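You operate a simulated robot arm through the tools that you are given. There is no shell and no other tool. Be economical: measure what you need, move in short steps, check, and stop when the job is done.

You run a simulated two-armed robot. Do the job below in one go: nothing can be reset, and whatever is moved stays where it is left.

Task
On the centre of the middle table, fold the blue cloth in half.

The check looks at the end state, three seconds after you hand in, the way a careful person would. Anything else that was tipped, shoved, dropped, spilled or broken makes it a failure. Flat cloth is picked up by pressing the open fingertips on it (5 to 10 N) and closing them slowly along it; thin cloth reads only 2 to 8 mm in the jaws.

Robot
Two 7-joint arms with two-finger parallel grippers on one trunk, on a base that drives. Base frame: it is fixed to the floor where the robot stands at the start and does not move with it; the origin is under the middle of the robot, x ahead of it, y to its left, z up; the surface under the hand at the start is at about z = 800. Lengths are in mm, angles in degrees, forces in N, time in s.
The left shoulder is at the start at [81, 182, 1039], the right one opposite. With the tool pointing down near the work surface each hand reaches from about 320 to 760 mm from the robot's upright axis, wherever it stands, measured 20 degrees to its own side. Places, roughly: centre of the middle table [500, -200, 800]. Payload 3.91 kg a hand.
Tool frame (each hand has its own): the origin (TCP) lies between the finger pads and is the grasp point; the fingertips stand 30 mm ahead of it; z points along the fingers, y is the line along which they close. The gripper opens to 110 mm. The fingers are 20 mm wide and 10 mm thick; the gripper's body (48 by 112 mm) begins 55 mm behind the TCP.
Orientation is that of the tool frame in the base frame, as a unit quaternion [x, y, z, w]. With the fingers straight down and closing along the base's y, the tool's x points along the base's -x, its y along +y and its z along -z.

Tools
- The arms move only by the tool jog_arm. It takes "left_deltas", "right_deltas" or both (then of equal length, played together; a hand with none holds still); each is a list of rows, each a list of 7 numbers: the shift along the base's x, y, z in m, then the turn, a rotation vector about the base's x, y, z in degrees, then the finger opening in m, from 0 to 0.11. In form: [[dx, dy, dz, wx, wy, wz, hand], ...]. A call has 1 to 10 rows; each row is the pose to reach, as a shift and turn from the pose commanded when the call began. A row lasts 0.2 s, in which the tool goes at most 50 mm and 8.6 degrees; a call with a longer step from one row to the next is refused whole, and so is a gripper value outside its range. A pose out of reach is approached as far as the arm can. The call stops where the force on the tool passes 40 N (or 10 N more than at its start, if that is more) or the arm is blocked; 0.2 s more then pass. The fingers move at their own pace (about 72 mm/s each) and stop on an object; they squeeze with about 39 N. The grip force told is the motor's: it shows also when the fingers shut on nothing. Time passes only in rows, and 0.2 s behind the last, so rows that repeat a pose let the fingers close. The reply holds the time, the measured pose of the TCP, the force on the tool along the base axes, the opening and the grip force, in the units named above and with some noise, with the torque about the TCP (base axes, N m) and any sound that the robot's microphone picked up, and new pictures: "pictures" is both (left out), scene, wrist or none (wrist: the cameras of the hands that moved).
- Cameras (640 x 400 px; columns grow to the right, rows downward): "scene" is now at [210.9, -41.7, 1223.5]; the picture's right is [-0.50, -0.86, 0.00], its down [-0.54, 0.32, -0.78] and it looks along [0.67, -0.39, -0.63] (base axes); focal length 221 px, centre (320, 200). "left" rides on the left gripper at [72, -17, -103] in its tool frame; the picture's right is [0.23, 0.97, 0.00], its down [-0.76, 0.18, -0.62] and it looks along [-0.61, 0.14, 0.78] (tool axes); focal length 222 px, centre (320, 200). "right" rides on the right gripper at [72, 17, -103] in its tool frame; the picture's right is [-0.23, 0.97, 0.00], its down [-0.76, -0.18, -0.62] and it looks along [-0.61, -0.14, 0.78] (tool axes); focal length 222 px, centre (320, 200). There is no depth. A picture from a camera that has moved, and an enlarged one, comes with that camera's place and axes in the base frame and with its lens. The place of the scene camera against the robot may be out by one fixed shift of up to 12 mm in any direction.
- lift_body(by): slides the trunk up (or, below 0, down) by that many mm; the arms and the scene camera ride with it, the base frame stays. It gives what a move gives, with no picture.
- steer(legs): drives the robot by 1 to 6 legs, each [ahead, left, turn to the left] in mm, mm and degrees, along the robot's own axes; the way and the turn of a leg run together, so that a leg with both is an arc; at most 1500 mm and 180 degrees a leg. The arms and the cameras ride along, it lands a little off, and it stops where it bumps. It gives what a move gives, and a new picture of the scene camera.
- turn_head(pan, tilt): turns the head with the scene camera to pan (to the left, within 80 degrees either way) and tilt (down, from -29 to 69), counted from straight ahead of the robot. It gives what a move gives, and a new picture of the scene camera.
- enlarge(camera, box): a new picture of the part [left, top, right, bottom] of that camera's present view, enlarged. The clock stands still meanwhile.
- hand_in(): hands the job in; it is judged then, once.

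Work in short steps. Places have to be worked out from the pictures, the camera data and where the tool is seen: move nearer, look again, correct. Check each grasp and each placing, and mend what went wrong. You have 120 turns and 260 pictures in all, those below and enlarged ones among them. Open the grippers and draw the arms clear of the work before you hand the job in, unless the task says otherwise; then end with one line.

The tools are called after "Call:" as name(argument=value, ...) on one line, values as JSON. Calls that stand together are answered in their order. jog_arm: Moves the arms, as the interface text tells. Its arguments: {"type":"object","properties":{"left_deltas":{"type":"array"},"right_deltas":{"type":"array"},"pictures":{"type":"string","enum":["both","scene","wrist","none"]}},"required":[]} The other tools are called the same way: lift_body (by) slides the trunk up or down; steer (legs) drives the base; turn_head (pan, tilt) turns the head that bears the scene camera; enlarge (camera, box) takes an enlarged picture of a part of a camera's view; hand_in () hands the job in.

At the start:

```text
time: 0.0
left_eef_pos: [491.6, -28.5, 964.7]
left_tcp_rot: [0.0, 1.0, 0.0, 0.0]
left_force: [0.5, -1.4, 0.4]
left_torque: [-0.01, -0.03, 0.0]
left_opening: 109.8
left_finger_force: 0.0
right_eef_pos: [412.1, -367.3, 1048.1]
right_tcp_rot: [0.0, 1.0, 0.0, 0.0]
right_force: [0.0, 0.6, -0.1]
right_torque: [-0.01, 0.0, 0.0]
right_opening: 110.0
right_finger_force: 0.0
trunk travel left (down, up): [-300.0, 214.0]
robot x, y, heading: [1.1, 1.8, -0.1]
head pan, tilt: [-30.2, 38.9]
```

scene: 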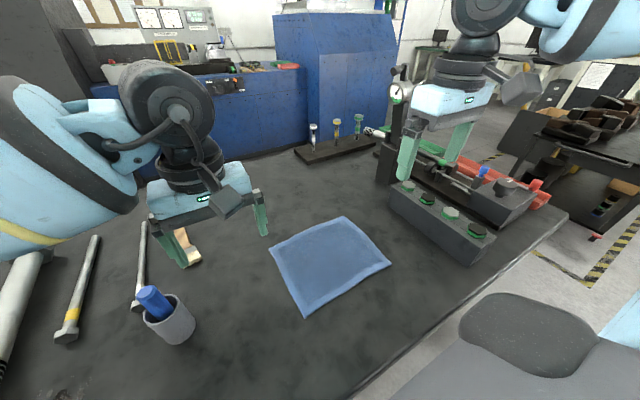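
right: 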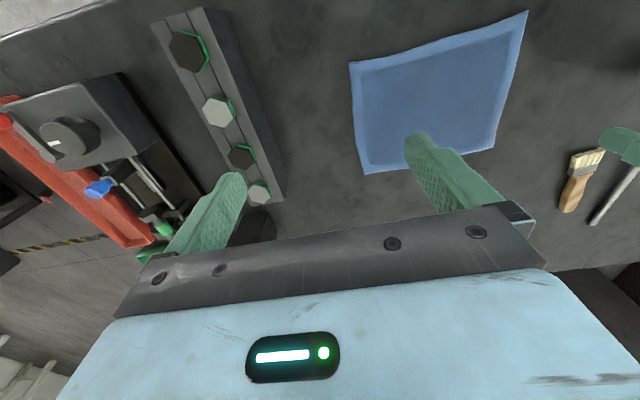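
left: 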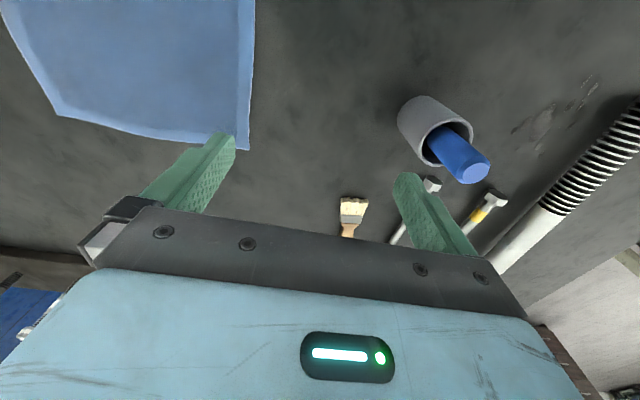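

The wrist pictures put the cloth corners at about x 390–573 and y -319 to -101, with clear table around it. I'll move both hands above the near-edge corners with the fingers part open.

Call:
jog_arm(left_deltas=[[-0.023, -0.025, -0.016, 0, 0, 0, 0.036], [-0.046, -0.05, -0.032, 0, 0, 0, 0.036], [-0.07, -0.075, -0.048, 0, 0, 0, 0.036], [-0.0926, -0.0985, -0.0647, 0, 0, 0, 0.036], [-0.0926, -0.0985, -0.0647, 0, 0, 0, 0.036]], right_deltas=[[-0.003, 0.018, -0.037, 0, 0, 0, 0.036], [-0.006, 0.036, -0.074, 0, 0, 0, 0.036], [-0.009, 0.055, -0.111, 0, 0, 0, 0.036], [-0.0131, 0.0733, -0.148, 0, 0, 0, 0.036], [-0.0131, 0.0733, -0.148, 0, 0, 0, 0.036]])

```text
time: 1.2
left_eef_pos: [399.0, -129.3, 899.7]
left_tcp_rot: [0.0, 1.0, 0.0, 0.0]
left_force: [0.2, 0.2, -0.4]
left_torque: [-0.01, 0.0, -0.04]
left_opening: 36.2
left_finger_force: 0.0
right_eef_pos: [396.7, -296.5, 901.3]
right_tcp_rot: [0.0, 1.0, 0.0, 0.001]
right_force: [-0.3, -0.3, -0.1]
right_torque: [0.03, -0.01, 0.03]
right_opening: 36.1
right_finger_force: 0.2
trunk travel left (down, up): [-300.0, 214.0]
robot x, y, heading: [1.9, 1.2, 0.1]
head pan, tilt: [-30.2, 38.9]
camera scene: at [210.8, -41.5, 1223.5], right [-0.5, -0.86, 0.0], down [-0.54, 0.32, -0.78], along [0.67, -0.39, -0.63], focal length 221 px, centre (320, 200)
camera right: at [324.8, -280.9, 1005.2], right [0.23, 0.97, 0.0], down [0.76, -0.18, 0.62], along [0.61, -0.14, -0.78], focal length 222 px, centre (320, 200)
camera left: at [326.9, -145.1, 1003.3], right [-0.23, 0.97, 0.0], down [0.76, 0.18, 0.62], along [0.61, 0.14, -0.78], focal length 222 px, centre (320, 200)
```

scene: 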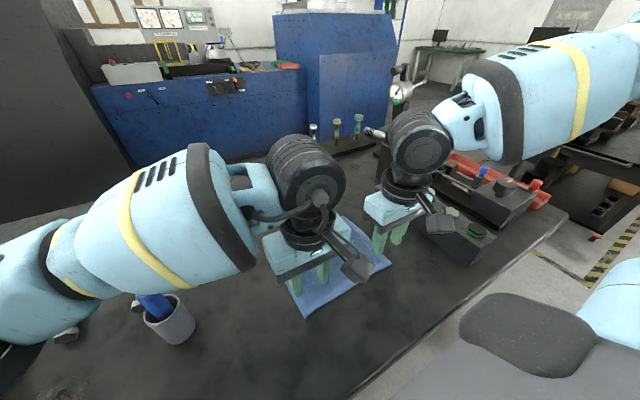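
right: 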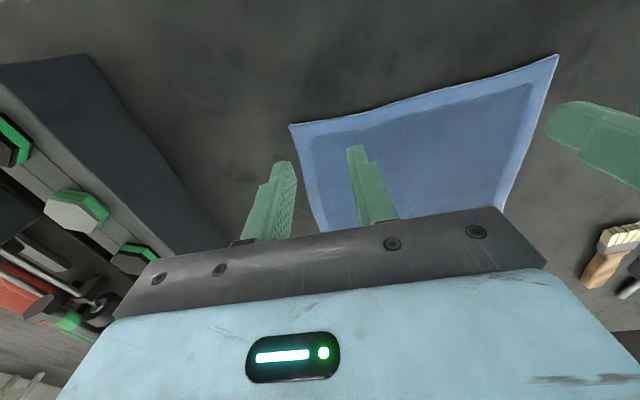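
left: 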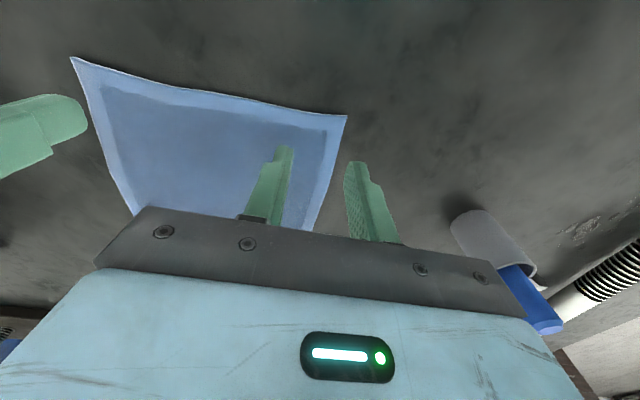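

Refined near corners are left (386, -107) and right (393, -326). I'll nudge the hands so the fingers sit about 27 mm in from each side and straddle the edge, then go down to just above the cloth.

Call:
jog_arm(left_deltas=[[-0.002, -0.005, -0.02, 0, 0, 0, 0.036], [-0.002, -0.005, -0.045, 0, 0, 0, 0.036], [-0.002, -0.005, -0.063, 0, 0, 0, 0.036], [-0.002, -0.005, -0.063, 0, 0, 0, 0.036]], right_deltas=[[0.005, -0.003, -0.02, 0, 0, 0, 0.036], [0.005, -0.003, -0.045, 0, 0, 0, 0.036], [0.005, -0.003, -0.063, 0, 0, 0, 0.036], [0.005, -0.003, -0.063, 0, 0, 0, 0.036]], pictures="wrist")

```text
time: 2.2
left_eef_pos: [396.3, -133.4, 837.7]
left_tcp_rot: [0.0, 1.0, 0.001, 0.0]
left_force: [0.6, -0.3, 0.4]
left_torque: [-0.03, 0.0, 0.01]
left_opening: 36.1
left_finger_force: 0.0
right_eef_pos: [402.7, -298.3, 837.6]
right_tcp_rot: [0.0, 1.0, 0.0, 0.001]
right_force: [-1.0, -0.4, -0.1]
right_torque: [-0.03, -0.02, 0.02]
right_opening: 36.1
right_finger_force: 0.0
trunk travel left (down, up): [-300.0, 214.0]
robot x, y, heading: [-1.7, 2.4, -0.1]
head pan, tilt: [-30.2, 38.9]
camera right: at [330.5, -282.9, 941.0], right [0.23, 0.97, 0.0], down [0.76, -0.18, 0.62], along [0.61, -0.14, -0.78], focal length 222 px, centre (320, 200)
camera left: at [324.6, -149.7, 940.7], right [-0.23, 0.97, 0.0], down [0.76, 0.18, 0.62], along [0.61, 0.14, -0.78], focal length 222 px, centre (320, 200)
```

right: 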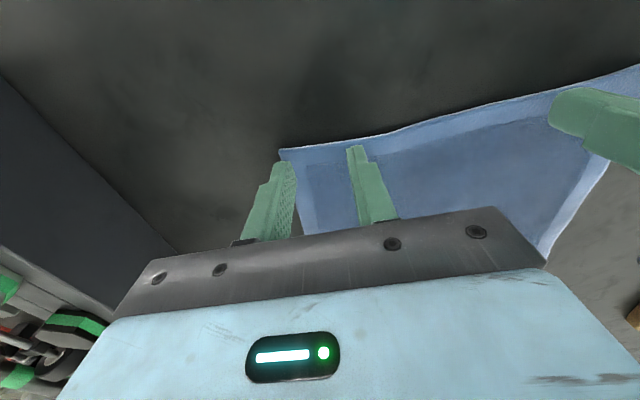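
left: 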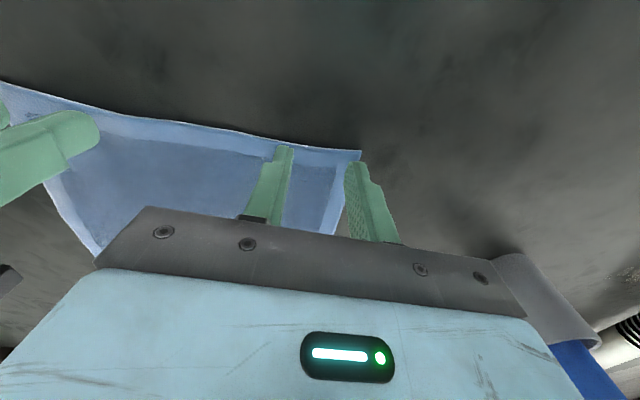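

Both hands straddle the corners well; I'll shift 4 mm inward and go down gently to contact.

Call:
jog_arm(left_deltas=[[0, -0.004, -0.004, 0, 0, 0, 0.036], [0, -0.004, -0.008, 0, 0, 0, 0.036], [0, -0.004, -0.008, 0, 0, 0, 0.036]], right_deltas=[[0, 0.004, -0.004, 0, 0, 0, 0.036], [0, 0.004, -0.008, 0, 0, 0, 0.036], [0, 0.004, -0.008, 0, 0, 0, 0.036]], pictures="none")

```text
time: 3.0
left_eef_pos: [396.8, -136.6, 833.4]
left_tcp_rot: [0.0, 1.0, -0.002, 0.003]
left_force: [7.2, 1.7, 32.2]
left_torque: [0.03, -0.28, -0.03]
left_opening: 35.8
left_finger_force: 0.0
right_eef_pos: [403.8, -293.5, 831.9]
right_tcp_rot: [0.0, 1.0, -0.001, 0.005]
right_force: [1.2, -7.9, 36.0]
right_torque: [0.09, -0.05, -0.03]
right_opening: 34.6
right_finger_force: 0.0
trunk travel left (down, up): [-300.0, 214.0]
robot x, y, heading: [0.1, -0.1, -0.2]
head pan, tilt: [-30.2, 38.9]
```

Contact came at about z 832–833 with too much force (32–36 N), so I'll back off to reach 5–10 N.

Call:
jog_arm(left_deltas=[[0, 0, 0.0025, 0, 0, 0, 0.036], [0, 0, 0.0025, 0, 0, 0, 0.036]], right_deltas=[[0, 0, 0.0025, 0, 0, 0, 0.036], [0, 0, 0.0025, 0, 0, 0, 0.036]], pictures="none")

```text
time: 3.6
left_eef_pos: [395.6, -135.6, 831.8]
left_tcp_rot: [-0.001, 1.0, -0.002, 0.001]
left_force: [6.4, 1.1, 28.5]
left_torque: [-0.05, -0.26, 0.02]
left_opening: 35.7
left_finger_force: 0.1
right_eef_pos: [402.6, -294.2, 832.3]
right_tcp_rot: [0.0, 1.0, 0.0, 0.002]
right_force: [4.8, -3.4, 24.9]
right_torque: [0.09, -0.15, -0.03]
right_opening: 34.9
right_finger_force: 0.1
trunk travel left (down, up): [-300.0, 214.0]
robot x, y, heading: [0.7, -0.4, 0.2]
head pan, tilt: [-30.2, 38.9]
```

Force is still 25–28 N, so I'll raise a little more.

Call:
jog_arm(left_deltas=[[0, 0, 0.002, 0, 0, 0, 0.036], [0, 0, 0.002, 0, 0, 0, 0.036]], right_deltas=[[0, 0, 0.002, 0, 0, 0, 0.036], [0, 0, 0.002, 0, 0, 0, 0.036]], pictures="none")

```text
time: 4.2
left_eef_pos: [396.5, -135.2, 832.7]
left_tcp_rot: [0.0, 1.0, 0.0, 0.0]
left_force: [3.9, 0.6, 15.0]
left_torque: [-0.06, -0.14, -0.02]
left_opening: 35.9
left_finger_force: 0.0
right_eef_pos: [400.9, -294.2, 833.5]
right_tcp_rot: [0.0, 1.0, 0.0, -0.001]
right_force: [0.6, 1.4, 9.8]
right_torque: [0.15, -0.02, -0.01]
right_opening: 35.9
right_finger_force: 0.1
trunk travel left (down, up): [-300.0, 214.0]
robot x, y, heading: [1.0, -0.4, 0.1]
head pan, tilt: [-30.2, 38.9]
```

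Right is near 10 N and left at 15 N. I'll ease the left up 1 mm and the right 0.2 mm, then close slowly.

Call:
jog_arm(left_deltas=[[0, 0, 0.001, 0, 0, 0, 0.036], [0, 0, 0.001, 0, 0, 0, 0.031], [0, 0, 0.001, 0, 0, 0, 0.026], [0, 0, 0.001, 0, 0, 0, 0.021], [0, 0, 0.001, 0, 0, 0, 0.016], [0, 0, 0.001, 0, 0, 0, 0.011], [0, 0, 0.001, 0, 0, 0, 0.006], [0, 0, 0.001, 0, 0, 0, 0.0], [0, 0, 0.001, 0, 0, 0, 0.0], [0, 0, 0.001, 0, 0, 0, 0.0]], right_deltas=[[0, 0, 0.0002, 0, 0, 0, 0.036], [0, 0, 0.0002, 0, 0, 0, 0.031], [0, 0, 0.0002, 0, 0, 0, 0.026], [0, 0, 0.0002, 0, 0, 0, 0.021], [0, 0, 0.0002, 0, 0, 0, 0.016], [0, 0, 0.0002, 0, 0, 0, 0.011], [0, 0, 0.0002, 0, 0, 0, 0.006], [0, 0, 0.0002, 0, 0, 0, 0.0], [0, 0, 0.0002, 0, 0, 0, 0.0], [0, 0, 0.0002, 0, 0, 0, 0.0]])

```text
time: 6.4
left_eef_pos: [397.4, -136.3, 833.8]
left_tcp_rot: [0.0, 1.0, 0.0, 0.0]
left_force: [0.6, -16.9, 3.4]
left_torque: [-0.5, -0.04, -0.02]
left_opening: 3.4
left_finger_force: 39.2
right_eef_pos: [402.8, -293.9, 834.8]
right_tcp_rot: [0.0, 1.0, 0.001, 0.0]
right_force: [-1.4, 16.2, 2.7]
right_torque: [0.54, 0.01, 0.03]
right_opening: 4.1
right_finger_force: 39.1
trunk travel left (down, up): [-300.0, 214.0]
robot x, y, heading: [2.5, 0.9, 0.1]
head pan, tilt: [-30.2, 38.9]
camera scene: at [210.6, -41.6, 1223.5], right [-0.5, -0.86, 0.0], down [-0.54, 0.32, -0.78], along [0.67, -0.39, -0.63], focal length 221 px, centre (320, 200)
camera right: at [330.9, -278.4, 937.9], right [0.23, 0.97, 0.0], down [0.76, -0.18, 0.62], along [0.61, -0.14, -0.78], focal length 222 px, centre (320, 200)
camera left: at [324.2, -153.5, 938.6], right [-0.23, 0.97, 0.0], down [0.76, 0.18, 0.62], along [0.61, 0.14, -0.78], focal length 222 px, centre (320, 200)
```

scene: 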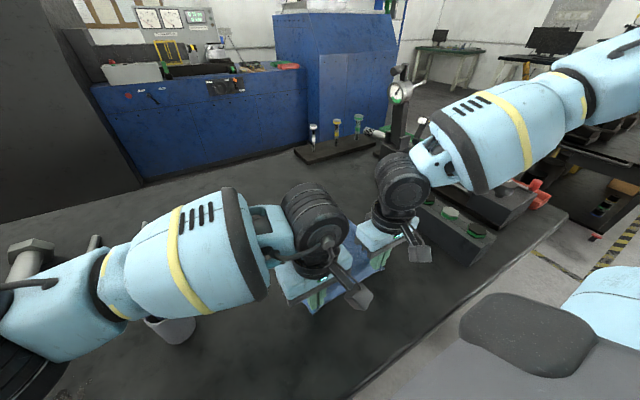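
right: 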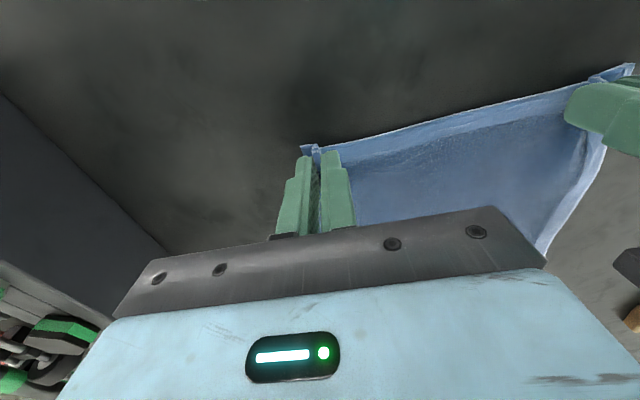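
left: 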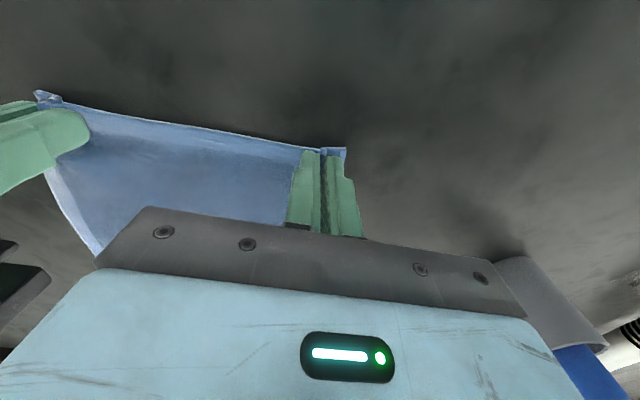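

Both grips hold the cloth (3.4 and 4.1 mm). But folding from the near edge would need the fingers to point back at the robot. The far edge can be brought toward me with the fingers tilting forward naturally. I'll release, rise, and regrasp at the far edge.

Call:
jog_arm(left_deltas=[[0, 0, 0, 0, 0, 0, 0.02], [0, 0, 0, 0, 0, 0, 0.036], [0, 0, 0.03, 0, 0, 0, 0.036], [0, 0, 0.065, 0, 0, 0, 0.036], [0.045, 0, 0.07, 0, 0, 0, 0.036], [0.09, 0, 0.07, 0, 0, 0, 0.036], [0.135, 0, 0.07, 0, 0, 0, 0.036], [0.165, 0.003, 0.07, 0, 0, 0, 0.036], [0.165, 0.003, 0.07, 0, 0, 0, 0.036]], right_deltas=[[0, 0, 0, 0, 0, 0, 0.02], [0, 0, 0, 0, 0, 0, 0.036], [0, 0, 0.03, 0, 0, 0, 0.036], [0, 0, 0.065, 0, 0, 0, 0.036], [0.04, 0, 0.07, 0, 0, 0, 0.036], [0.08, 0, 0.07, 0, 0, 0, 0.036], [0.12, 0, 0.07, 0, 0, 0, 0.036], [0.16, 0, 0.07, 0, 0, 0, 0.036], [0.16, 0, 0.07, 0, 0, 0, 0.036]])

```text
time: 8.6
left_eef_pos: [586.4, -102.2, 901.8]
left_tcp_rot: [-0.033, 0.999, -0.002, -0.005]
left_force: [0.6, -0.3, 0.2]
left_torque: [-0.03, 0.01, -0.01]
left_opening: 35.7
left_finger_force: 0.1
right_eef_pos: [565.0, -295.3, 901.9]
right_tcp_rot: [0.0, 1.0, 0.0, 0.0]
right_force: [0.3, -0.1, 0.6]
right_torque: [0.02, 0.02, -0.01]
right_opening: 36.1
right_finger_force: 0.0
trunk travel left (down, up): [-300.0, 214.0]
robot x, y, heading: [0.4, -0.7, -0.0]
head pan, tilt: [-30.2, 38.9]
stopped in row 9 (left hand): the arm was blocked; the commanded pose is now the measured one
camera scene: at [211.4, -41.4, 1223.4], right [-0.5, -0.86, 0.0], down [-0.54, 0.32, -0.78], along [0.67, -0.39, -0.63], focal length 221 px, centre (320, 200)
camera right: at [492.0, -278.1, 1006.2], right [0.23, 0.97, 0.0], down [0.76, -0.18, 0.62], along [0.61, -0.14, -0.78], focal length 222 px, centre (320, 200)
camera left: at [515.7, -122.9, 1006.5], right [-0.29, 0.96, 0.0], down [0.75, 0.23, 0.61], along [0.59, 0.18, -0.79], focal length 222 px, centre (320, 200)
```

scene: 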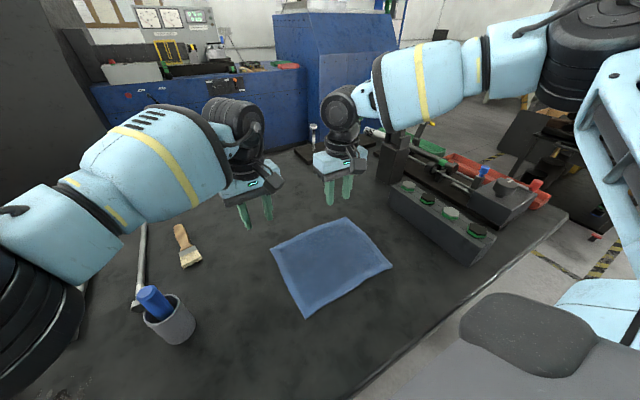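
right: 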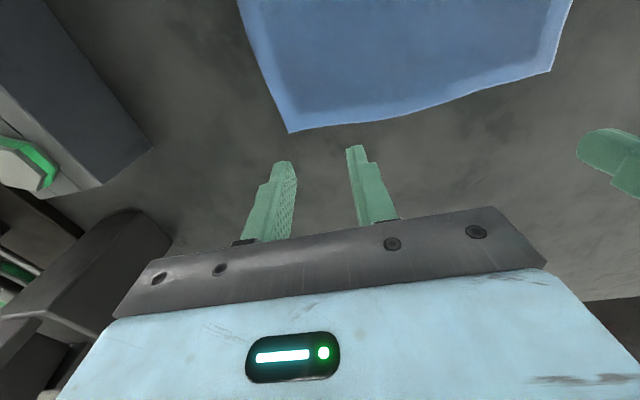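
left: 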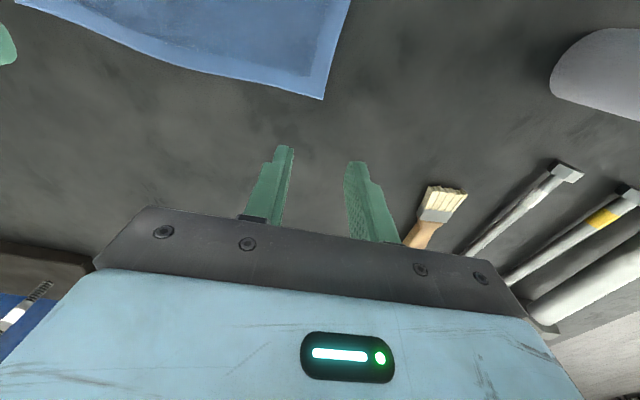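

The left arm got blocked reaching across to the far-left corner. I'll pull both hands up and in, then turn the base about 22° right so the cloth sits straight in front.

Call:
jog_arm(left_deltas=[[-0.02, 0, 0.03, 0, 0, 0, 0.036], [-0.05, 0.005, 0.06, 0, 0, 0, 0.036], [-0.09, 0.01, 0.085, 0, 0, 0, 0.036], [-0.13, 0.015, 0.1, 0, 0, 0, 0.036], [-0.17, 0.022, 0.12, 0, 0, 0, 0.036], [-0.186, 0.022, 0.14, 0, 0, 0, 0.036]], right_deltas=[[-0.01, 0, 0.03, 0, 0, 0, 0.036], [-0.045, 0.008, 0.06, 0, 0, 0, 0.036], [-0.08, 0.015, 0.085, 0, 0, 0, 0.036], [-0.12, 0.025, 0.105, 0, 0, 0, 0.036], [-0.15, 0.035, 0.125, 0, 0, 0, 0.036], [-0.165, 0.035, 0.15, 0, 0, 0, 0.036]], pictures="scene")

```text
time: 10.0
left_eef_pos: [396.6, -81.7, 1041.8]
left_tcp_rot: [-0.032, 0.999, -0.003, -0.004]
left_force: [0.6, 0.1, -0.6]
left_torque: [-0.02, -0.03, -0.03]
left_opening: 35.8
left_finger_force: 0.0
right_eef_pos: [396.2, -258.6, 1053.3]
right_tcp_rot: [0.0, 1.0, 0.0, 0.0]
right_force: [0.2, 0.2, 0.3]
right_torque: [0.0, 0.0, 0.0]
right_opening: 35.9
right_finger_force: 0.0
trunk travel left (down, up): [-300.0, 214.0]
robot x, y, heading: [1.6, -0.4, -0.2]
head pan, tilt: [-30.2, 38.9]
camera scene: at [210.0, -42.0, 1223.6], right [-0.5, -0.86, 0.0], down [-0.54, 0.32, -0.78], along [0.67, -0.39, -0.63], focal length 221 px, centre (320, 200)
```

scene: 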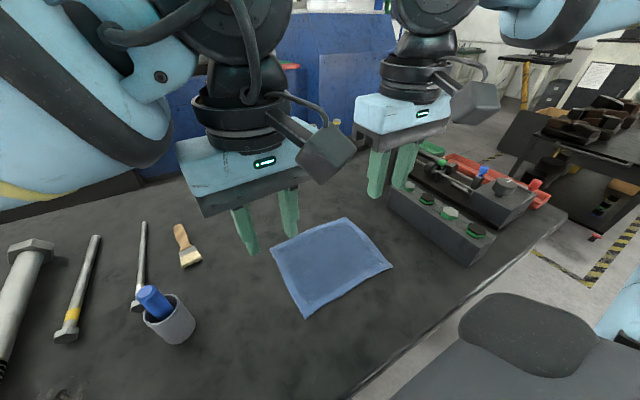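

The cloth is still flat and the hands are clear. Turning the base 22° right.

Call:
steer(legs=[[0, 0, -22]])

```text
time: 11.6
left_eef_pos: [338.7, -225.9, 1040.9]
left_tcp_rot: [0.159, 0.987, -0.002, -0.004]
left_force: [0.2, -0.1, -0.4]
left_torque: [0.01, 0.01, 0.03]
left_opening: 36.0
left_finger_force: 0.1
right_eef_pos: [272.7, -389.7, 1051.8]
right_tcp_rot: [0.189, 0.982, 0.0, 0.0]
right_force: [0.7, -0.2, 0.3]
right_torque: [0.0, -0.01, 0.02]
right_opening: 35.8
right_finger_force: 0.1
trunk travel left (down, up): [-300.0, 214.0]
robot x, y, heading: [0.9, 0.3, -21.9]
head pan, tilt: [-30.2, 38.9]
camera scene: at [178.9, -120.3, 1223.5], right [-0.79, -0.62, 0.0], down [-0.39, 0.49, -0.78], along [0.48, -0.61, -0.63], focal length 221 px, centre (320, 200)
```

scene: 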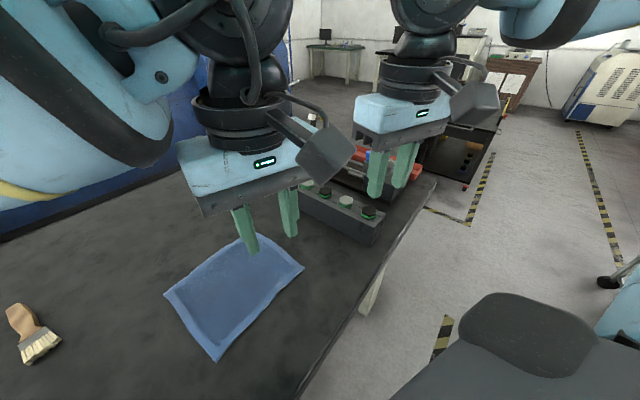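

The turn went well. Next I'll bring the hands back in line with the table axes above the far edge, at about (563, -133) and (561, -292).

Call:
jog_arm(left_deltas=[[0.028, 0.0116, -0.0175, 0, 0, 2.3, 0.036], [0.056, 0.023, -0.035, 0, 0, 4.6, 0.036], [0.084, 0.035, -0.0525, 0, 0, 6.9, 0.036], [0.112, 0.0465, -0.07, 0, 0, 9.2, 0.036], [0.14, 0.058, -0.0875, 0, 0, 11.5, 0.036], [0.168, 0.07, -0.105, 0, 0, 13.7, 0.036], [0.196, 0.081, -0.1225, 0, 0, 16, 0.036], [0.2243, 0.0929, -0.14, 0, 0, 18.3, 0.036], [0.2243, 0.0929, -0.14, 0, 0, 18.3, 0.036]], right_deltas=[[0.036, 0.0122, -0.019, 0, 0, 2.7, 0.036], [0.072, 0.0244, -0.0375, 0, 0, 5.4, 0.036], [0.108, 0.0366, -0.056, 0, 0, 8.2, 0.036], [0.144, 0.0488, -0.075, 0, 0, 10.9, 0.036], [0.18, 0.061, -0.094, 0, 0, 13.6, 0.036], [0.216, 0.073, -0.1125, 0, 0, 16.4, 0.036], [0.252, 0.0855, -0.13, 0, 0, 19.1, 0.036], [0.288, 0.0977, -0.15, 0, 0, 21.8, 0.036], [0.288, 0.0977, -0.15, 0, 0, 21.8, 0.036]], pictures="wrist")

Call:
turn_head(pan=0, tilt=40)

```text
time: 13.6
left_eef_pos: [563.7, -133.1, 900.6]
left_tcp_rot: [0.0, 1.0, -0.002, -0.003]
left_force: [-0.2, -1.1, 0.3]
left_torque: [-0.03, 0.0, 0.0]
left_opening: 35.8
left_finger_force: 0.1
right_eef_pos: [460.6, -363.7, 886.3]
right_tcp_rot: [0.001, 1.0, 0.001, 0.001]
right_force: [0.1, -0.5, 0.2]
right_torque: [0.0, 0.01, -0.03]
right_opening: 36.1
right_finger_force: 0.1
right hand out of reach, approached as far as the arm can: row 5, 6, 7, 8, 9
trunk travel left (down, up): [-300.0, 214.0]
robot x, y, heading: [0.8, -1.5, -21.7]
head pan, tilt: [-30.2, 38.9]
camera right: at [387.6, -346.9, 990.0], right [0.23, 0.97, 0.0], down [0.76, -0.18, 0.62], along [0.61, -0.14, -0.78], focal length 222 px, centre (320, 200)
camera left: at [492.1, -148.1, 1005.3], right [-0.23, 0.97, 0.0], down [0.77, 0.18, 0.62], along [0.6, 0.14, -0.79], focal length 222 px, centre (320, 200)
```

right: 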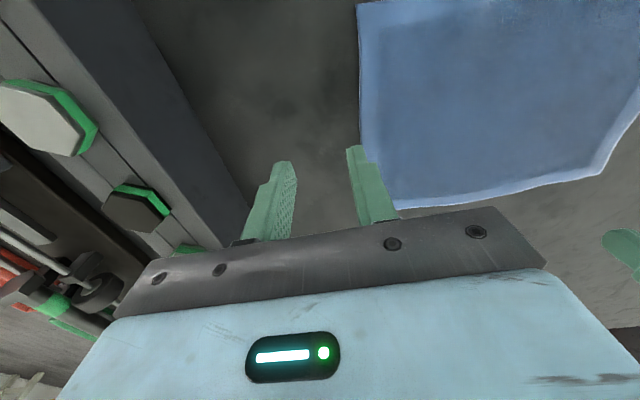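
left: 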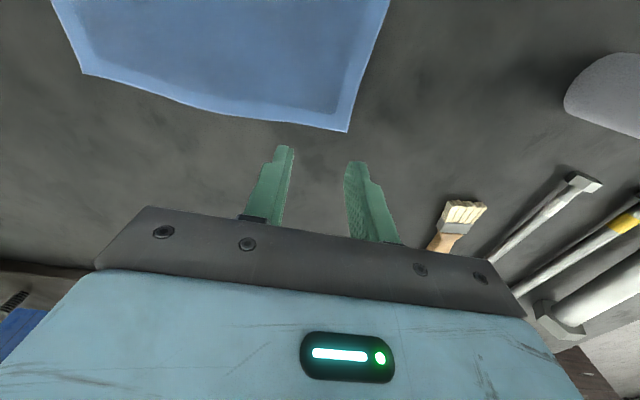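

```text
time: 14.5
left_eef_pos: [564.3, -132.2, 900.8]
left_tcp_rot: [0.0, 1.0, -0.002, -0.005]
left_force: [-0.1, 0.6, -0.3]
left_torque: [-0.02, 0.0, 0.0]
left_opening: 36.0
left_finger_force: 0.0
right_eef_pos: [460.4, -362.1, 886.8]
right_tcp_rot: [0.001, 1.0, 0.001, 0.001]
right_force: [0.4, -0.6, 0.4]
right_torque: [0.0, -0.02, 0.02]
right_opening: 36.1
right_finger_force: 0.1
trunk travel left (down, up): [-300.0, 214.0]
robot x, y, heading: [-1.9, -0.6, -21.9]
head pan, tilt: [0.0, 40.0]
camera scene: at [205.2, -84.4, 1221.8], right [-0.37, -0.93, 0.0], down [-0.6, 0.24, -0.77], along [0.71, -0.29, -0.64], focal length 221 px, centre (320, 200)
```

scene: 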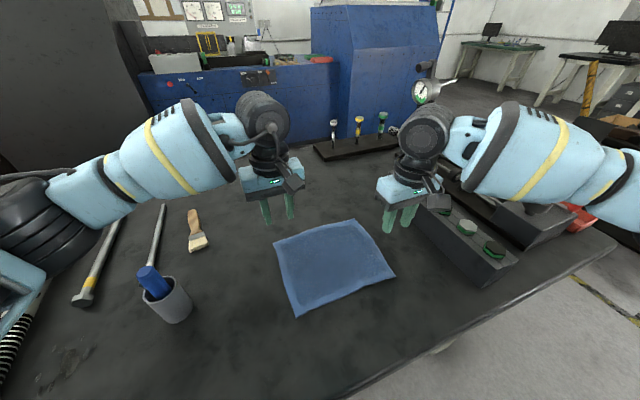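

The left hand reached its spot, but the right hit a joint limit at this heading, and it worked at heading 0. I'll turn back 10° to a compromise heading; both hands are above all the objects.

Call:
steer(legs=[[0, 0, 11]])

```text
time: 15.7
left_eef_pos: [579.4, -19.7, 901.8]
left_tcp_rot: [-0.096, 0.995, -0.002, -0.005]
left_force: [0.5, 0.7, 0.3]
left_torque: [0.03, 0.01, 0.01]
left_opening: 36.0
left_finger_force: 0.1
right_eef_pos: [521.6, -265.5, 886.5]
right_tcp_rot: [-0.096, 0.995, 0.001, 0.001]
right_force: [-0.2, -0.2, -0.4]
right_torque: [-0.02, 0.0, -0.02]
right_opening: 36.2
right_finger_force: 0.1
trunk travel left (down, up): [-300.0, 214.0]
robot x, y, heading: [-1.7, -4.7, -10.5]
head pan, tilt: [0.0, 40.0]
camera scene: at [217.7, -41.2, 1221.8], right [-0.19, -0.98, 0.0], down [-0.63, 0.12, -0.77], along [0.75, -0.14, -0.64], focal length 221 px, centre (320, 200)
```

scene: 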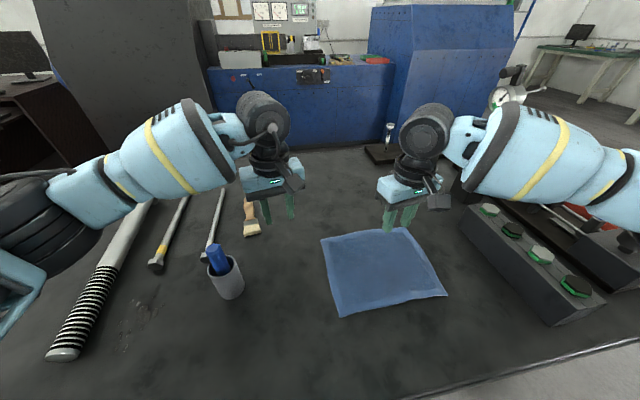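

I'll check the right hand's commanded pose with a tiny move before moving both.

Call:
jog_arm(right_deltas=[[0, -0.01, 0.005, 0, 0, -3, 0.036], [0, -0.02, 0.013, 0, 0, -6, 0.036]], pictures="none")

```text
time: 16.2
left_eef_pos: [577.9, -20.2, 901.9]
left_tcp_rot: [-0.096, 0.995, -0.002, -0.004]
left_force: [-0.4, 0.4, 0.5]
left_torque: [0.0, -0.04, -0.01]
left_opening: 36.4
left_finger_force: 0.1
right_eef_pos: [522.1, -287.3, 898.9]
right_tcp_rot: [-0.044, 0.999, 0.001, 0.001]
right_force: [0.3, -0.3, 0.0]
right_torque: [0.04, 0.03, -0.01]
right_opening: 36.0
right_finger_force: 0.0
trunk travel left (down, up): [-300.0, 214.0]
robot x, y, heading: [-1.6, 3.0, -10.7]
head pan, tilt: [0.0, 40.0]
```

The command follows the measured pose. Now I'll move both hands over the far-edge grasp points.

Call:
jog_arm(left_deltas=[[-0.004, -0.028, 0, 0, 0, -2.8, 0.036], [-0.008, -0.056, 0, 0, 0, -5.5, 0.036], [-0.012, -0.084, 0, 0, 0, -8.2, 0.036], [-0.015, -0.113, 0, 0, 0, -11, 0.036], [-0.015, -0.113, 0, 0, 0, -11, 0.036]], right_deltas=[[0.01, -0.001, 0, 0, 0, -1.3, 0.036], [0.02, -0.002, 0, 0, 0, -2.6, 0.036], [0.03, -0.004, 0, 0, 0, -4, 0.036], [0.04, -0.005, 0, 0, 0, -5.1, 0.036], [0.04, -0.005, 0, 0, 0, -5.1, 0.036]])

```text
time: 17.4
left_eef_pos: [564.3, -130.8, 902.4]
left_tcp_rot: [-0.001, 1.0, -0.002, -0.004]
left_force: [-0.3, 0.1, -0.4]
left_torque: [-0.06, -0.02, 0.01]
left_opening: 36.0
left_finger_force: 0.1
right_eef_pos: [550.8, -306.1, 901.5]
right_tcp_rot: [-0.004, 1.0, 0.001, 0.002]
right_force: [1.0, 0.3, 0.9]
right_torque: [-0.01, 0.02, 0.02]
right_opening: 36.1
right_finger_force: 0.0
right hand out of reach, approached as far as the arm can: row 3, 4, 5
trunk travel left (down, up): [-300.0, 214.0]
robot x, y, heading: [0.9, -2.5, -10.5]
head pan, tilt: [0.0, 40.0]
camera scene: at [217.7, -40.8, 1221.8], right [-0.19, -0.98, 0.0], down [-0.63, 0.12, -0.77], along [0.75, -0.14, -0.64], focal length 221 px, centre (320, 200)
camera right: at [478.2, -291.1, 1006.2], right [0.22, 0.98, 0.0], down [0.76, -0.17, 0.62], along [0.61, -0.14, -0.78], focal length 222 px, centre (320, 200)
camera left: at [492.6, -147.2, 1006.3], right [-0.23, 0.97, 0.0], down [0.77, 0.18, 0.62], along [0.6, 0.14, -0.79], focal length 222 px, centre (320, 200)
```

scene: 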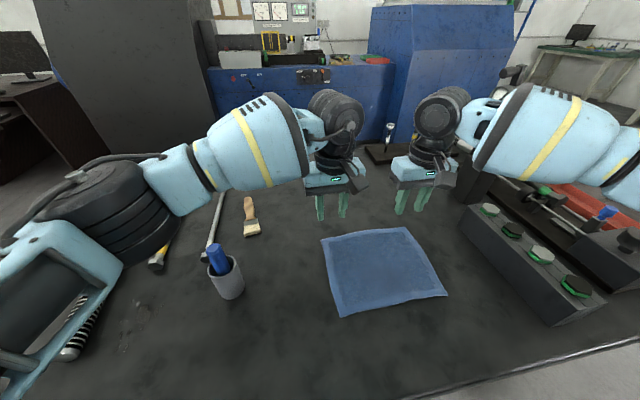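
right: 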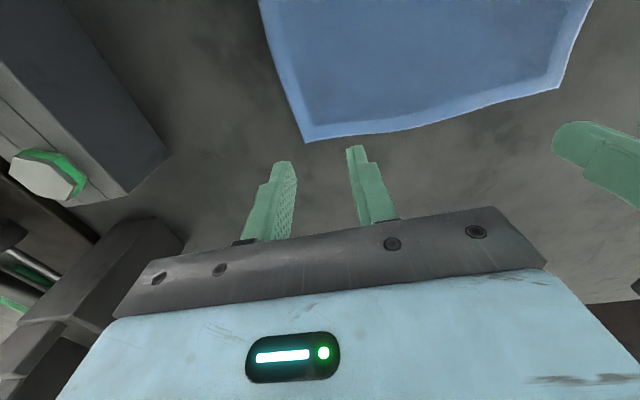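
left: 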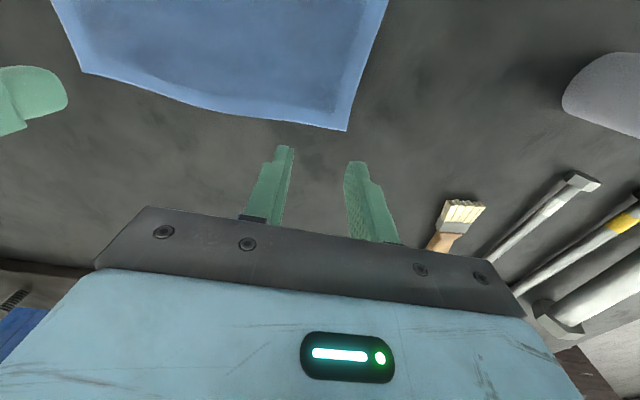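

Close up, the far edge is at x ≈ 565 with y from -328 to -104. I'll aim both hands at x ≈ 555, let the right yaw a few degrees to ease its joint limit, and check at height.

Call:
jog_arm(left_deltas=[[-0.009, -0.004, -0.02, 0, 0, 0, 0.036], [-0.009, -0.004, -0.04, 0, 0, 0, 0.036], [-0.009, -0.004, -0.04, 0, 0, 0, 0.036]], right_deltas=[[0.0, 0.0, -0.01, 0, 0, -7, 0.036], [0.004, 0.01, -0.025, 0, 0, -8, 0.036], [0.004, 0.01, -0.04, 0, 0, -8, 0.036]], pictures="wrist")

```text
time: 18.2
left_eef_pos: [554.0, -136.6, 860.6]
left_tcp_rot: [-0.002, 1.0, -0.002, -0.004]
left_force: [-0.6, -0.6, -1.0]
left_torque: [0.01, 0.02, -0.01]
left_opening: 36.3
left_finger_force: 0.1
right_eef_pos: [553.7, -306.4, 867.5]
right_tcp_rot: [0.072, 0.997, 0.002, 0.002]
right_force: [0.0, 0.2, -0.4]
right_torque: [0.02, -0.03, 0.03]
right_opening: 35.8
right_finger_force: 0.1
right hand out of reach, approached as far as the arm can: row 2, 3
trunk travel left (down, up): [-300.0, 214.0]
robot x, y, heading: [-2.5, 0.1, -10.6]
head pan, tilt: [0.0, 40.0]
camera right: at [483.3, -281.2, 971.8], right [0.36, 0.93, 0.0], down [0.73, -0.28, 0.63], along [0.58, -0.23, -0.78], focal length 222 px, centre (320, 200)
camera left: at [482.5, -152.3, 965.2], right [-0.23, 0.97, 0.0], down [0.77, 0.18, 0.62], along [0.6, 0.14, -0.79], focal length 222 px, centre (320, 200)
```

right: 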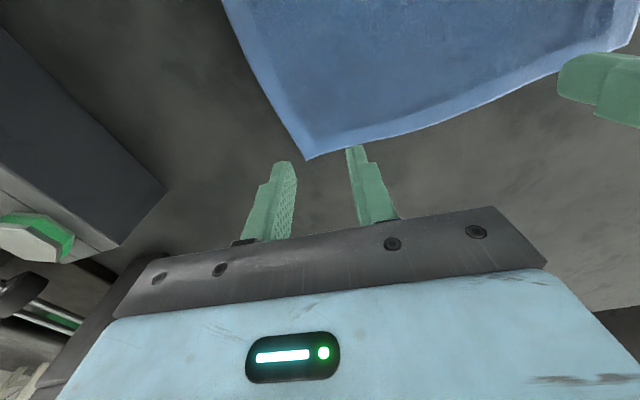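
left: 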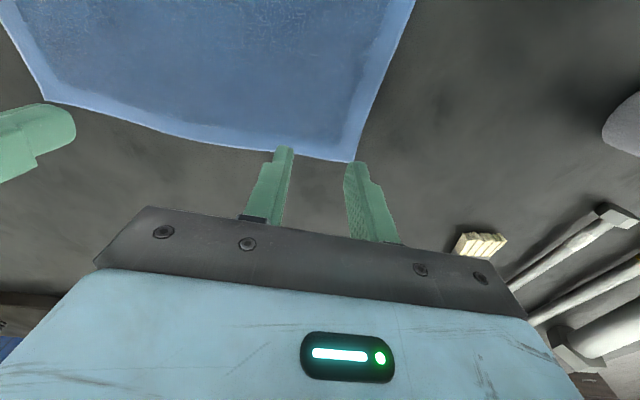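

The left hand is placed well. The right is limited when it comes in toward the centre, not by yaw, so I'll lift both hands and turn the base another 5° left.

Call:
jog_arm(left_deltas=[[0, 0, 0.02, 0, 0, 0, 0.036], [0, 0, 0.04, 0, 0, 0, 0.036]], right_deltas=[[0, 0, 0.02, 0, 0, 0, 0.036], [0, 0, 0.04, 0, 0, 0, 0.036]], pictures="none")

Call:
steer(legs=[[0, 0, 5]])

```text
time: 18.9
left_eef_pos: [553.9, -135.7, 901.9]
left_tcp_rot: [-0.001, 1.0, -0.001, -0.003]
left_force: [-0.7, -0.4, -0.2]
left_torque: [0.05, 0.04, -0.03]
left_opening: 35.8
left_finger_force: 0.0
right_eef_pos: [550.7, -307.1, 907.5]
right_tcp_rot: [0.071, 0.997, 0.0, 0.001]
right_force: [-0.1, -0.1, 0.3]
right_torque: [0.02, 0.0, -0.04]
right_opening: 36.1
right_finger_force: 0.1
trunk travel left (down, up): [-300.0, 214.0]
robot x, y, heading: [1.7, -0.0, -10.8]
head pan, tilt: [0.0, 40.0]
```

```text
time: 19.8
left_eef_pos: [562.8, -88.3, 900.8]
left_tcp_rot: [-0.044, 0.999, -0.002, -0.005]
left_force: [-0.4, 0.2, -0.2]
left_torque: [-0.02, 0.0, 0.0]
left_opening: 36.0
left_finger_force: 0.2
right_eef_pos: [575.8, -259.1, 907.0]
right_tcp_rot: [0.028, 1.0, 0.001, 0.002]
right_force: [-0.1, 1.0, 0.5]
right_torque: [0.0, 0.0, 0.0]
right_opening: 35.9
right_finger_force: 0.0
trunk travel left (down, up): [-300.0, 214.0]
robot x, y, heading: [0.1, 1.6, -5.9]
head pan, tilt: [0.0, 40.0]
camera scene: at [220.6, -21.3, 1221.8], right [-0.1, -0.99, 0.0], down [-0.64, 0.06, -0.77], along [0.76, -0.08, -0.64], focal length 221 px, centre (320, 200)
```

scene: 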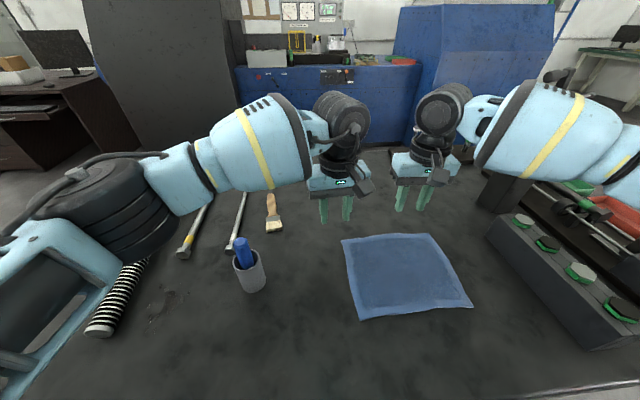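

Heading is now -6°. Next I'll move both hands to the grasp points at z ≈ 860.

Call:
jog_arm(left_deltas=[[-0.004, -0.024, -0.01, 0, 0, -2.5, 0.036], [-0.008, -0.048, -0.02, 0, 0, -5, 0.036], [-0.008, -0.048, -0.041, 0, 0, -5, 0.036], [-0.008, -0.048, -0.041, 0, 0, -5, 0.036]], right_deltas=[[-0.01, -0.02, -0.01, 0, 0, 1.6, 0.036], [-0.021, -0.038, -0.02, 0, 0, 3.2, 0.036], [-0.021, -0.038, -0.047, 0, 0, 3.2, 0.036], [-0.021, -0.038, -0.047, 0, 0, 3.2, 0.036]], pictures="wrist")

```text
time: 20.8
left_eef_pos: [555.1, -138.0, 858.9]
left_tcp_rot: [-0.001, 1.0, -0.002, -0.004]
left_force: [0.0, -0.3, -0.3]
left_torque: [-0.04, 0.01, 0.01]
left_opening: 36.0
left_finger_force: 0.1
right_eef_pos: [555.7, -297.3, 859.7]
right_tcp_rot: [0.0, 1.0, 0.002, 0.001]
right_force: [-0.4, 0.1, 0.5]
right_torque: [0.04, 0.04, 0.01]
right_opening: 36.1
right_finger_force: 0.2
trunk travel left (down, up): [-300.0, 214.0]
robot x, y, heading: [-1.7, -0.3, -5.8]
head pan, tilt: [0.0, 40.0]
camera right: at [482.6, -280.8, 963.5], right [0.23, 0.97, 0.0], down [0.76, -0.18, 0.63], along [0.61, -0.14, -0.78], focal length 222 px, centre (320, 200)
camera left: at [483.2, -153.5, 963.2], right [-0.23, 0.97, 0.0], down [0.77, 0.18, 0.62], along [0.6, 0.14, -0.79], focal length 222 px, centre (320, 200)
```

right: 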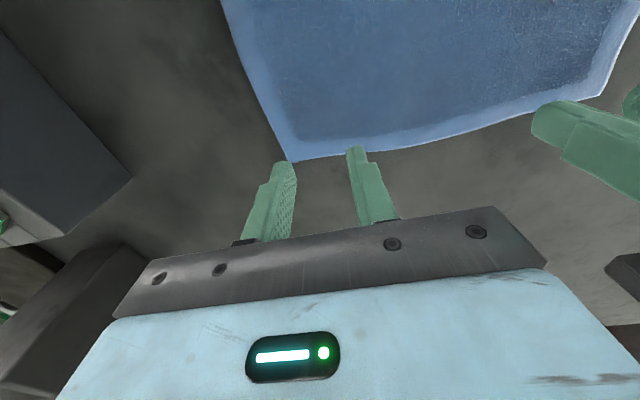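
left: 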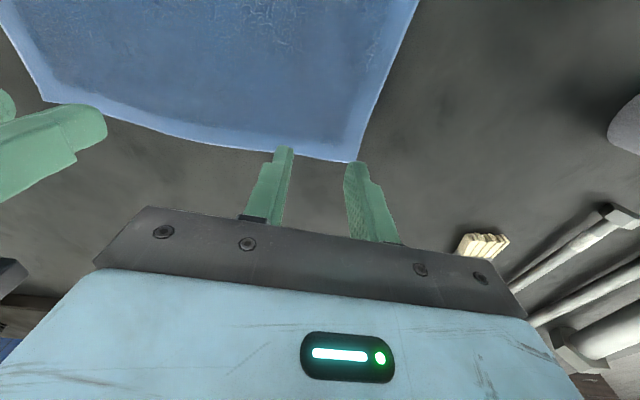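

Both hands are 28–30 mm inside the far corners (x ≈ 563). I'll shift 2 mm back and go down to light contact.

Call:
jog_arm(left_deltas=[[-0.002, 0, -0.015, 0, 0, 0, 0.036], [-0.002, 0, -0.025, 0, 0, 0, 0.036], [-0.002, 0, -0.027, 0, 0, 0, 0.036], [-0.002, 0, -0.027, 0, 0, 0, 0.036]], right_deltas=[[-0.002, 0, -0.015, 0, 0, 0, 0.036], [-0.002, 0, -0.025, 0, 0, 0, 0.036], [-0.002, 0, -0.027, 0, 0, 0, 0.036], [-0.002, 0, -0.027, 0, 0, 0, 0.036]], pictures="none")

```text
time: 21.8
left_eef_pos: [552.7, -137.5, 833.4]
left_tcp_rot: [-0.001, 1.0, -0.001, -0.004]
left_force: [-0.2, -0.2, 6.0]
left_torque: [0.0, 0.0, -0.03]
left_opening: 35.5
left_finger_force: 0.0
right_eef_pos: [553.3, -295.4, 835.1]
right_tcp_rot: [0.0, 1.0, 0.001, 0.003]
right_force: [0.6, -0.1, 4.6]
right_torque: [0.04, -0.03, 0.03]
right_opening: 35.5
right_finger_force: 0.1
trunk travel left (down, up): [-300.0, 214.0]
robot x, y, heading: [1.0, -0.8, -5.7]
head pan, tilt: [0.0, 40.0]
```

Contact is light at 6 and 4.6 N. I'll press about 0.5 mm more and close slowly.

Call:
jog_arm(left_deltas=[[0, 0, -0.0003, 0, 0, 0, 0.036], [0, 0, -0.0003, 0, 0, 0, 0.031], [0, 0, -0.0003, 0, 0, 0, 0.026], [0, 0, -0.0003, 0, 0, 0, 0.021], [0, 0, -0.0003, 0, 0, 0, 0.016], [0, 0, -0.0003, 0, 0, 0, 0.011], [0, 0, -0.0003, 0, 0, 0, 0.006], [0, 0, -0.0003, 0, 0, 0, 0.0], [0, 0, -0.0003, 0, 0, 0, 0.0], [0, 0, -0.0003, 0, 0, 0, 0.0]], right_deltas=[[0, 0, -0.0006, 0, 0, 0, 0.036], [0, 0, -0.0006, 0, 0, 0, 0.031], [0, 0, -0.0006, 0, 0, 0, 0.026], [0, 0, -0.0006, 0, 0, 0, 0.021], [0, 0, -0.0006, 0, 0, 0, 0.016], [0, 0, -0.0006, 0, 0, 0, 0.011], [0, 0, -0.0006, 0, 0, 0, 0.006], [0, 0, -0.0006, 0, 0, 0, 0.0], [0, 0, -0.0006, 0, 0, 0, 0.0], [0, 0, -0.0006, 0, 0, 0, 0.0]], pictures="wrist")

```text
time: 23.9
left_eef_pos: [552.7, -136.5, 833.4]
left_tcp_rot: [0.0, 1.0, -0.004, -0.004]
left_force: [-0.1, -18.2, 4.6]
left_torque: [-0.6, 0.02, 0.05]
left_opening: 3.4
left_finger_force: 38.9
right_eef_pos: [552.2, -293.5, 832.9]
right_tcp_rot: [0.0, 1.0, 0.002, 0.003]
right_force: [-0.6, 19.7, 9.6]
right_torque: [0.57, 0.0, 0.04]
right_opening: 3.6
right_finger_force: 38.6
trunk travel left (down, up): [-300.0, 214.0]
robot x, y, heading: [-1.9, -2.0, -5.7]
head pan, tilt: [0.0, 40.0]
camera right: at [479.4, -279.1, 936.8], right [0.23, 0.97, 0.0], down [0.76, -0.18, 0.63], along [0.61, -0.14, -0.78], focal length 222 px, centre (320, 200)
camera left: at [480.6, -153.2, 937.9], right [-0.23, 0.97, 0.0], down [0.77, 0.18, 0.62], along [0.6, 0.14, -0.79], focal length 222 px, centre (320, 200)
```

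right: 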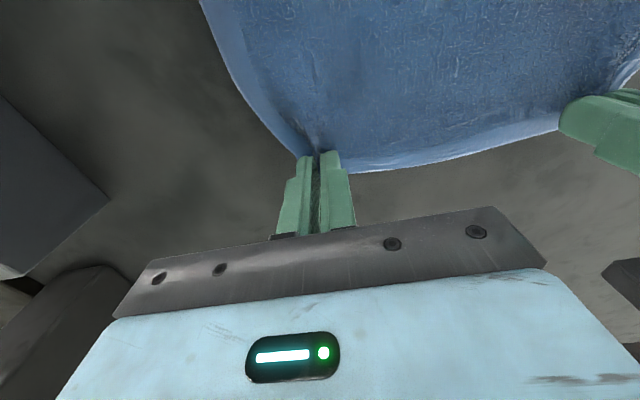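
left: 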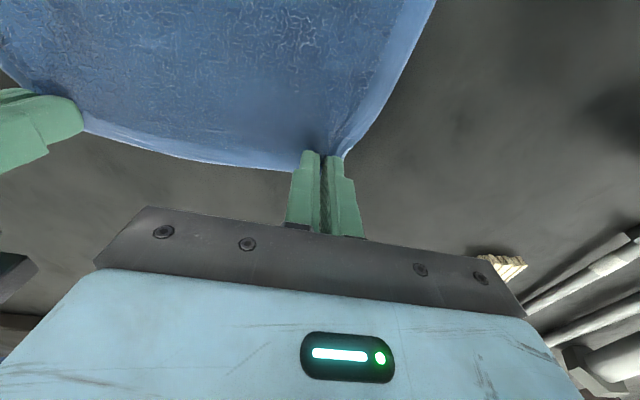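

Both corners are gripped (3.4 and 3.6 mm). I'll start the fold: an arc toward the robot about the fold line x ≈ 476, tilting the fingers forward gradually and easing the sideways tension.

Call:
jog_arm(left_deltas=[[-0.0057, -0.002, 0.0197, 0, -6, 0, 0], [-0.0165, -0.003, 0.0378, 0, -12, 0, 0], [-0.0319, -0.003, 0.0529, 0, -18, 0, 0], [-0.0507, -0.003, 0.0641, 0, -24, 0, 0], [-0.0721, -0.003, 0.0704, 0, -30, 0, 0], [-0.0946, -0.003, 0.0713, 0, -36, 0, 0]], right_deltas=[[-0.0057, 0.002, 0.0197, 0, -6, 0, 0], [-0.0165, 0.003, 0.0378, 0, -12, 0, 0], [-0.0319, 0.003, 0.0529, 0, -18, 0, 0], [-0.0507, 0.003, 0.0641, 0, -24, 0, 0], [-0.0721, 0.003, 0.0704, 0, -30, 0, 0], [-0.0946, 0.003, 0.0713, 0, -36, 0, 0]])

```text
time: 25.4
left_eef_pos: [457.9, -140.3, 902.4]
left_tcp_rot: [-0.001, 0.952, -0.002, 0.306]
left_force: [0.2, -7.2, 0.2]
left_torque: [-0.18, -0.02, -0.13]
left_opening: 3.2
left_finger_force: 39.5
right_eef_pos: [457.6, -292.0, 904.5]
right_tcp_rot: [0.0, 0.95, 0.003, 0.311]
right_force: [-0.2, 7.3, 0.0]
right_torque: [0.15, 0.0, 0.17]
right_opening: 3.3
right_finger_force: 38.7
trunk travel left (down, up): [-300.0, 214.0]
robot x, y, heading: [-0.1, -0.9, -5.9]
head pan, tilt: [0.0, 40.0]
camera scene: at [219.6, -22.0, 1221.9], right [-0.1, -0.99, 0.0], down [-0.64, 0.06, -0.77], along [0.76, -0.08, -0.64], focal length 221 px, centre (320, 200)
camera right: at [338.3, -277.3, 945.5], right [0.18, 0.97, 0.14], down [0.25, -0.18, 0.95], along [0.95, -0.14, -0.27], focal length 222 px, centre (320, 200)
camera left: at [338.7, -156.8, 945.4], right [-0.19, 0.97, -0.14], down [0.25, 0.18, 0.95], along [0.95, 0.14, -0.28], focal length 222 px, centre (320, 200)
```

scene: 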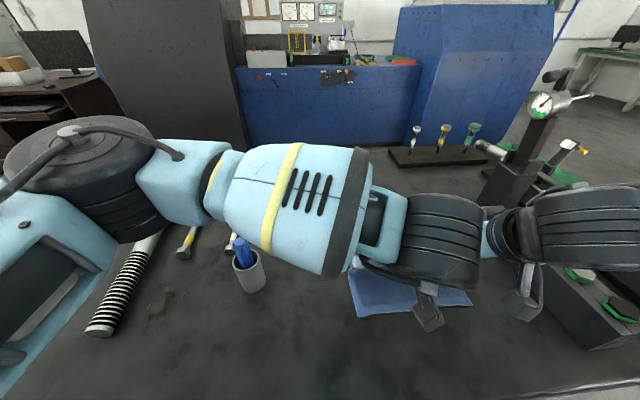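
right: 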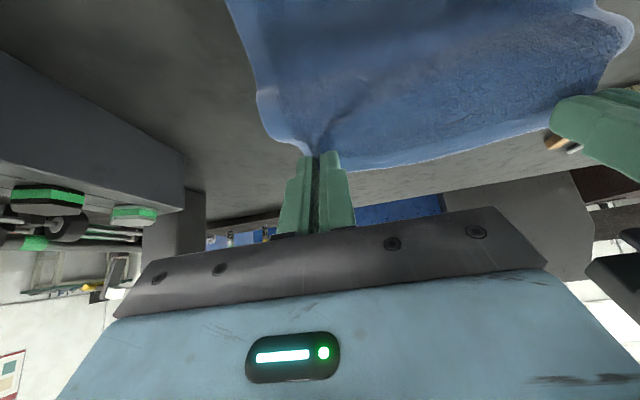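
left: 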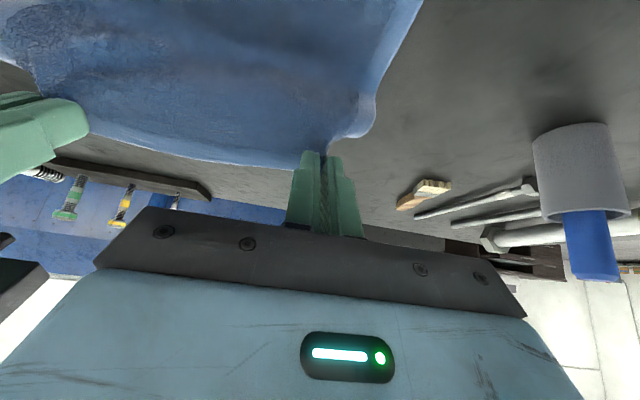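

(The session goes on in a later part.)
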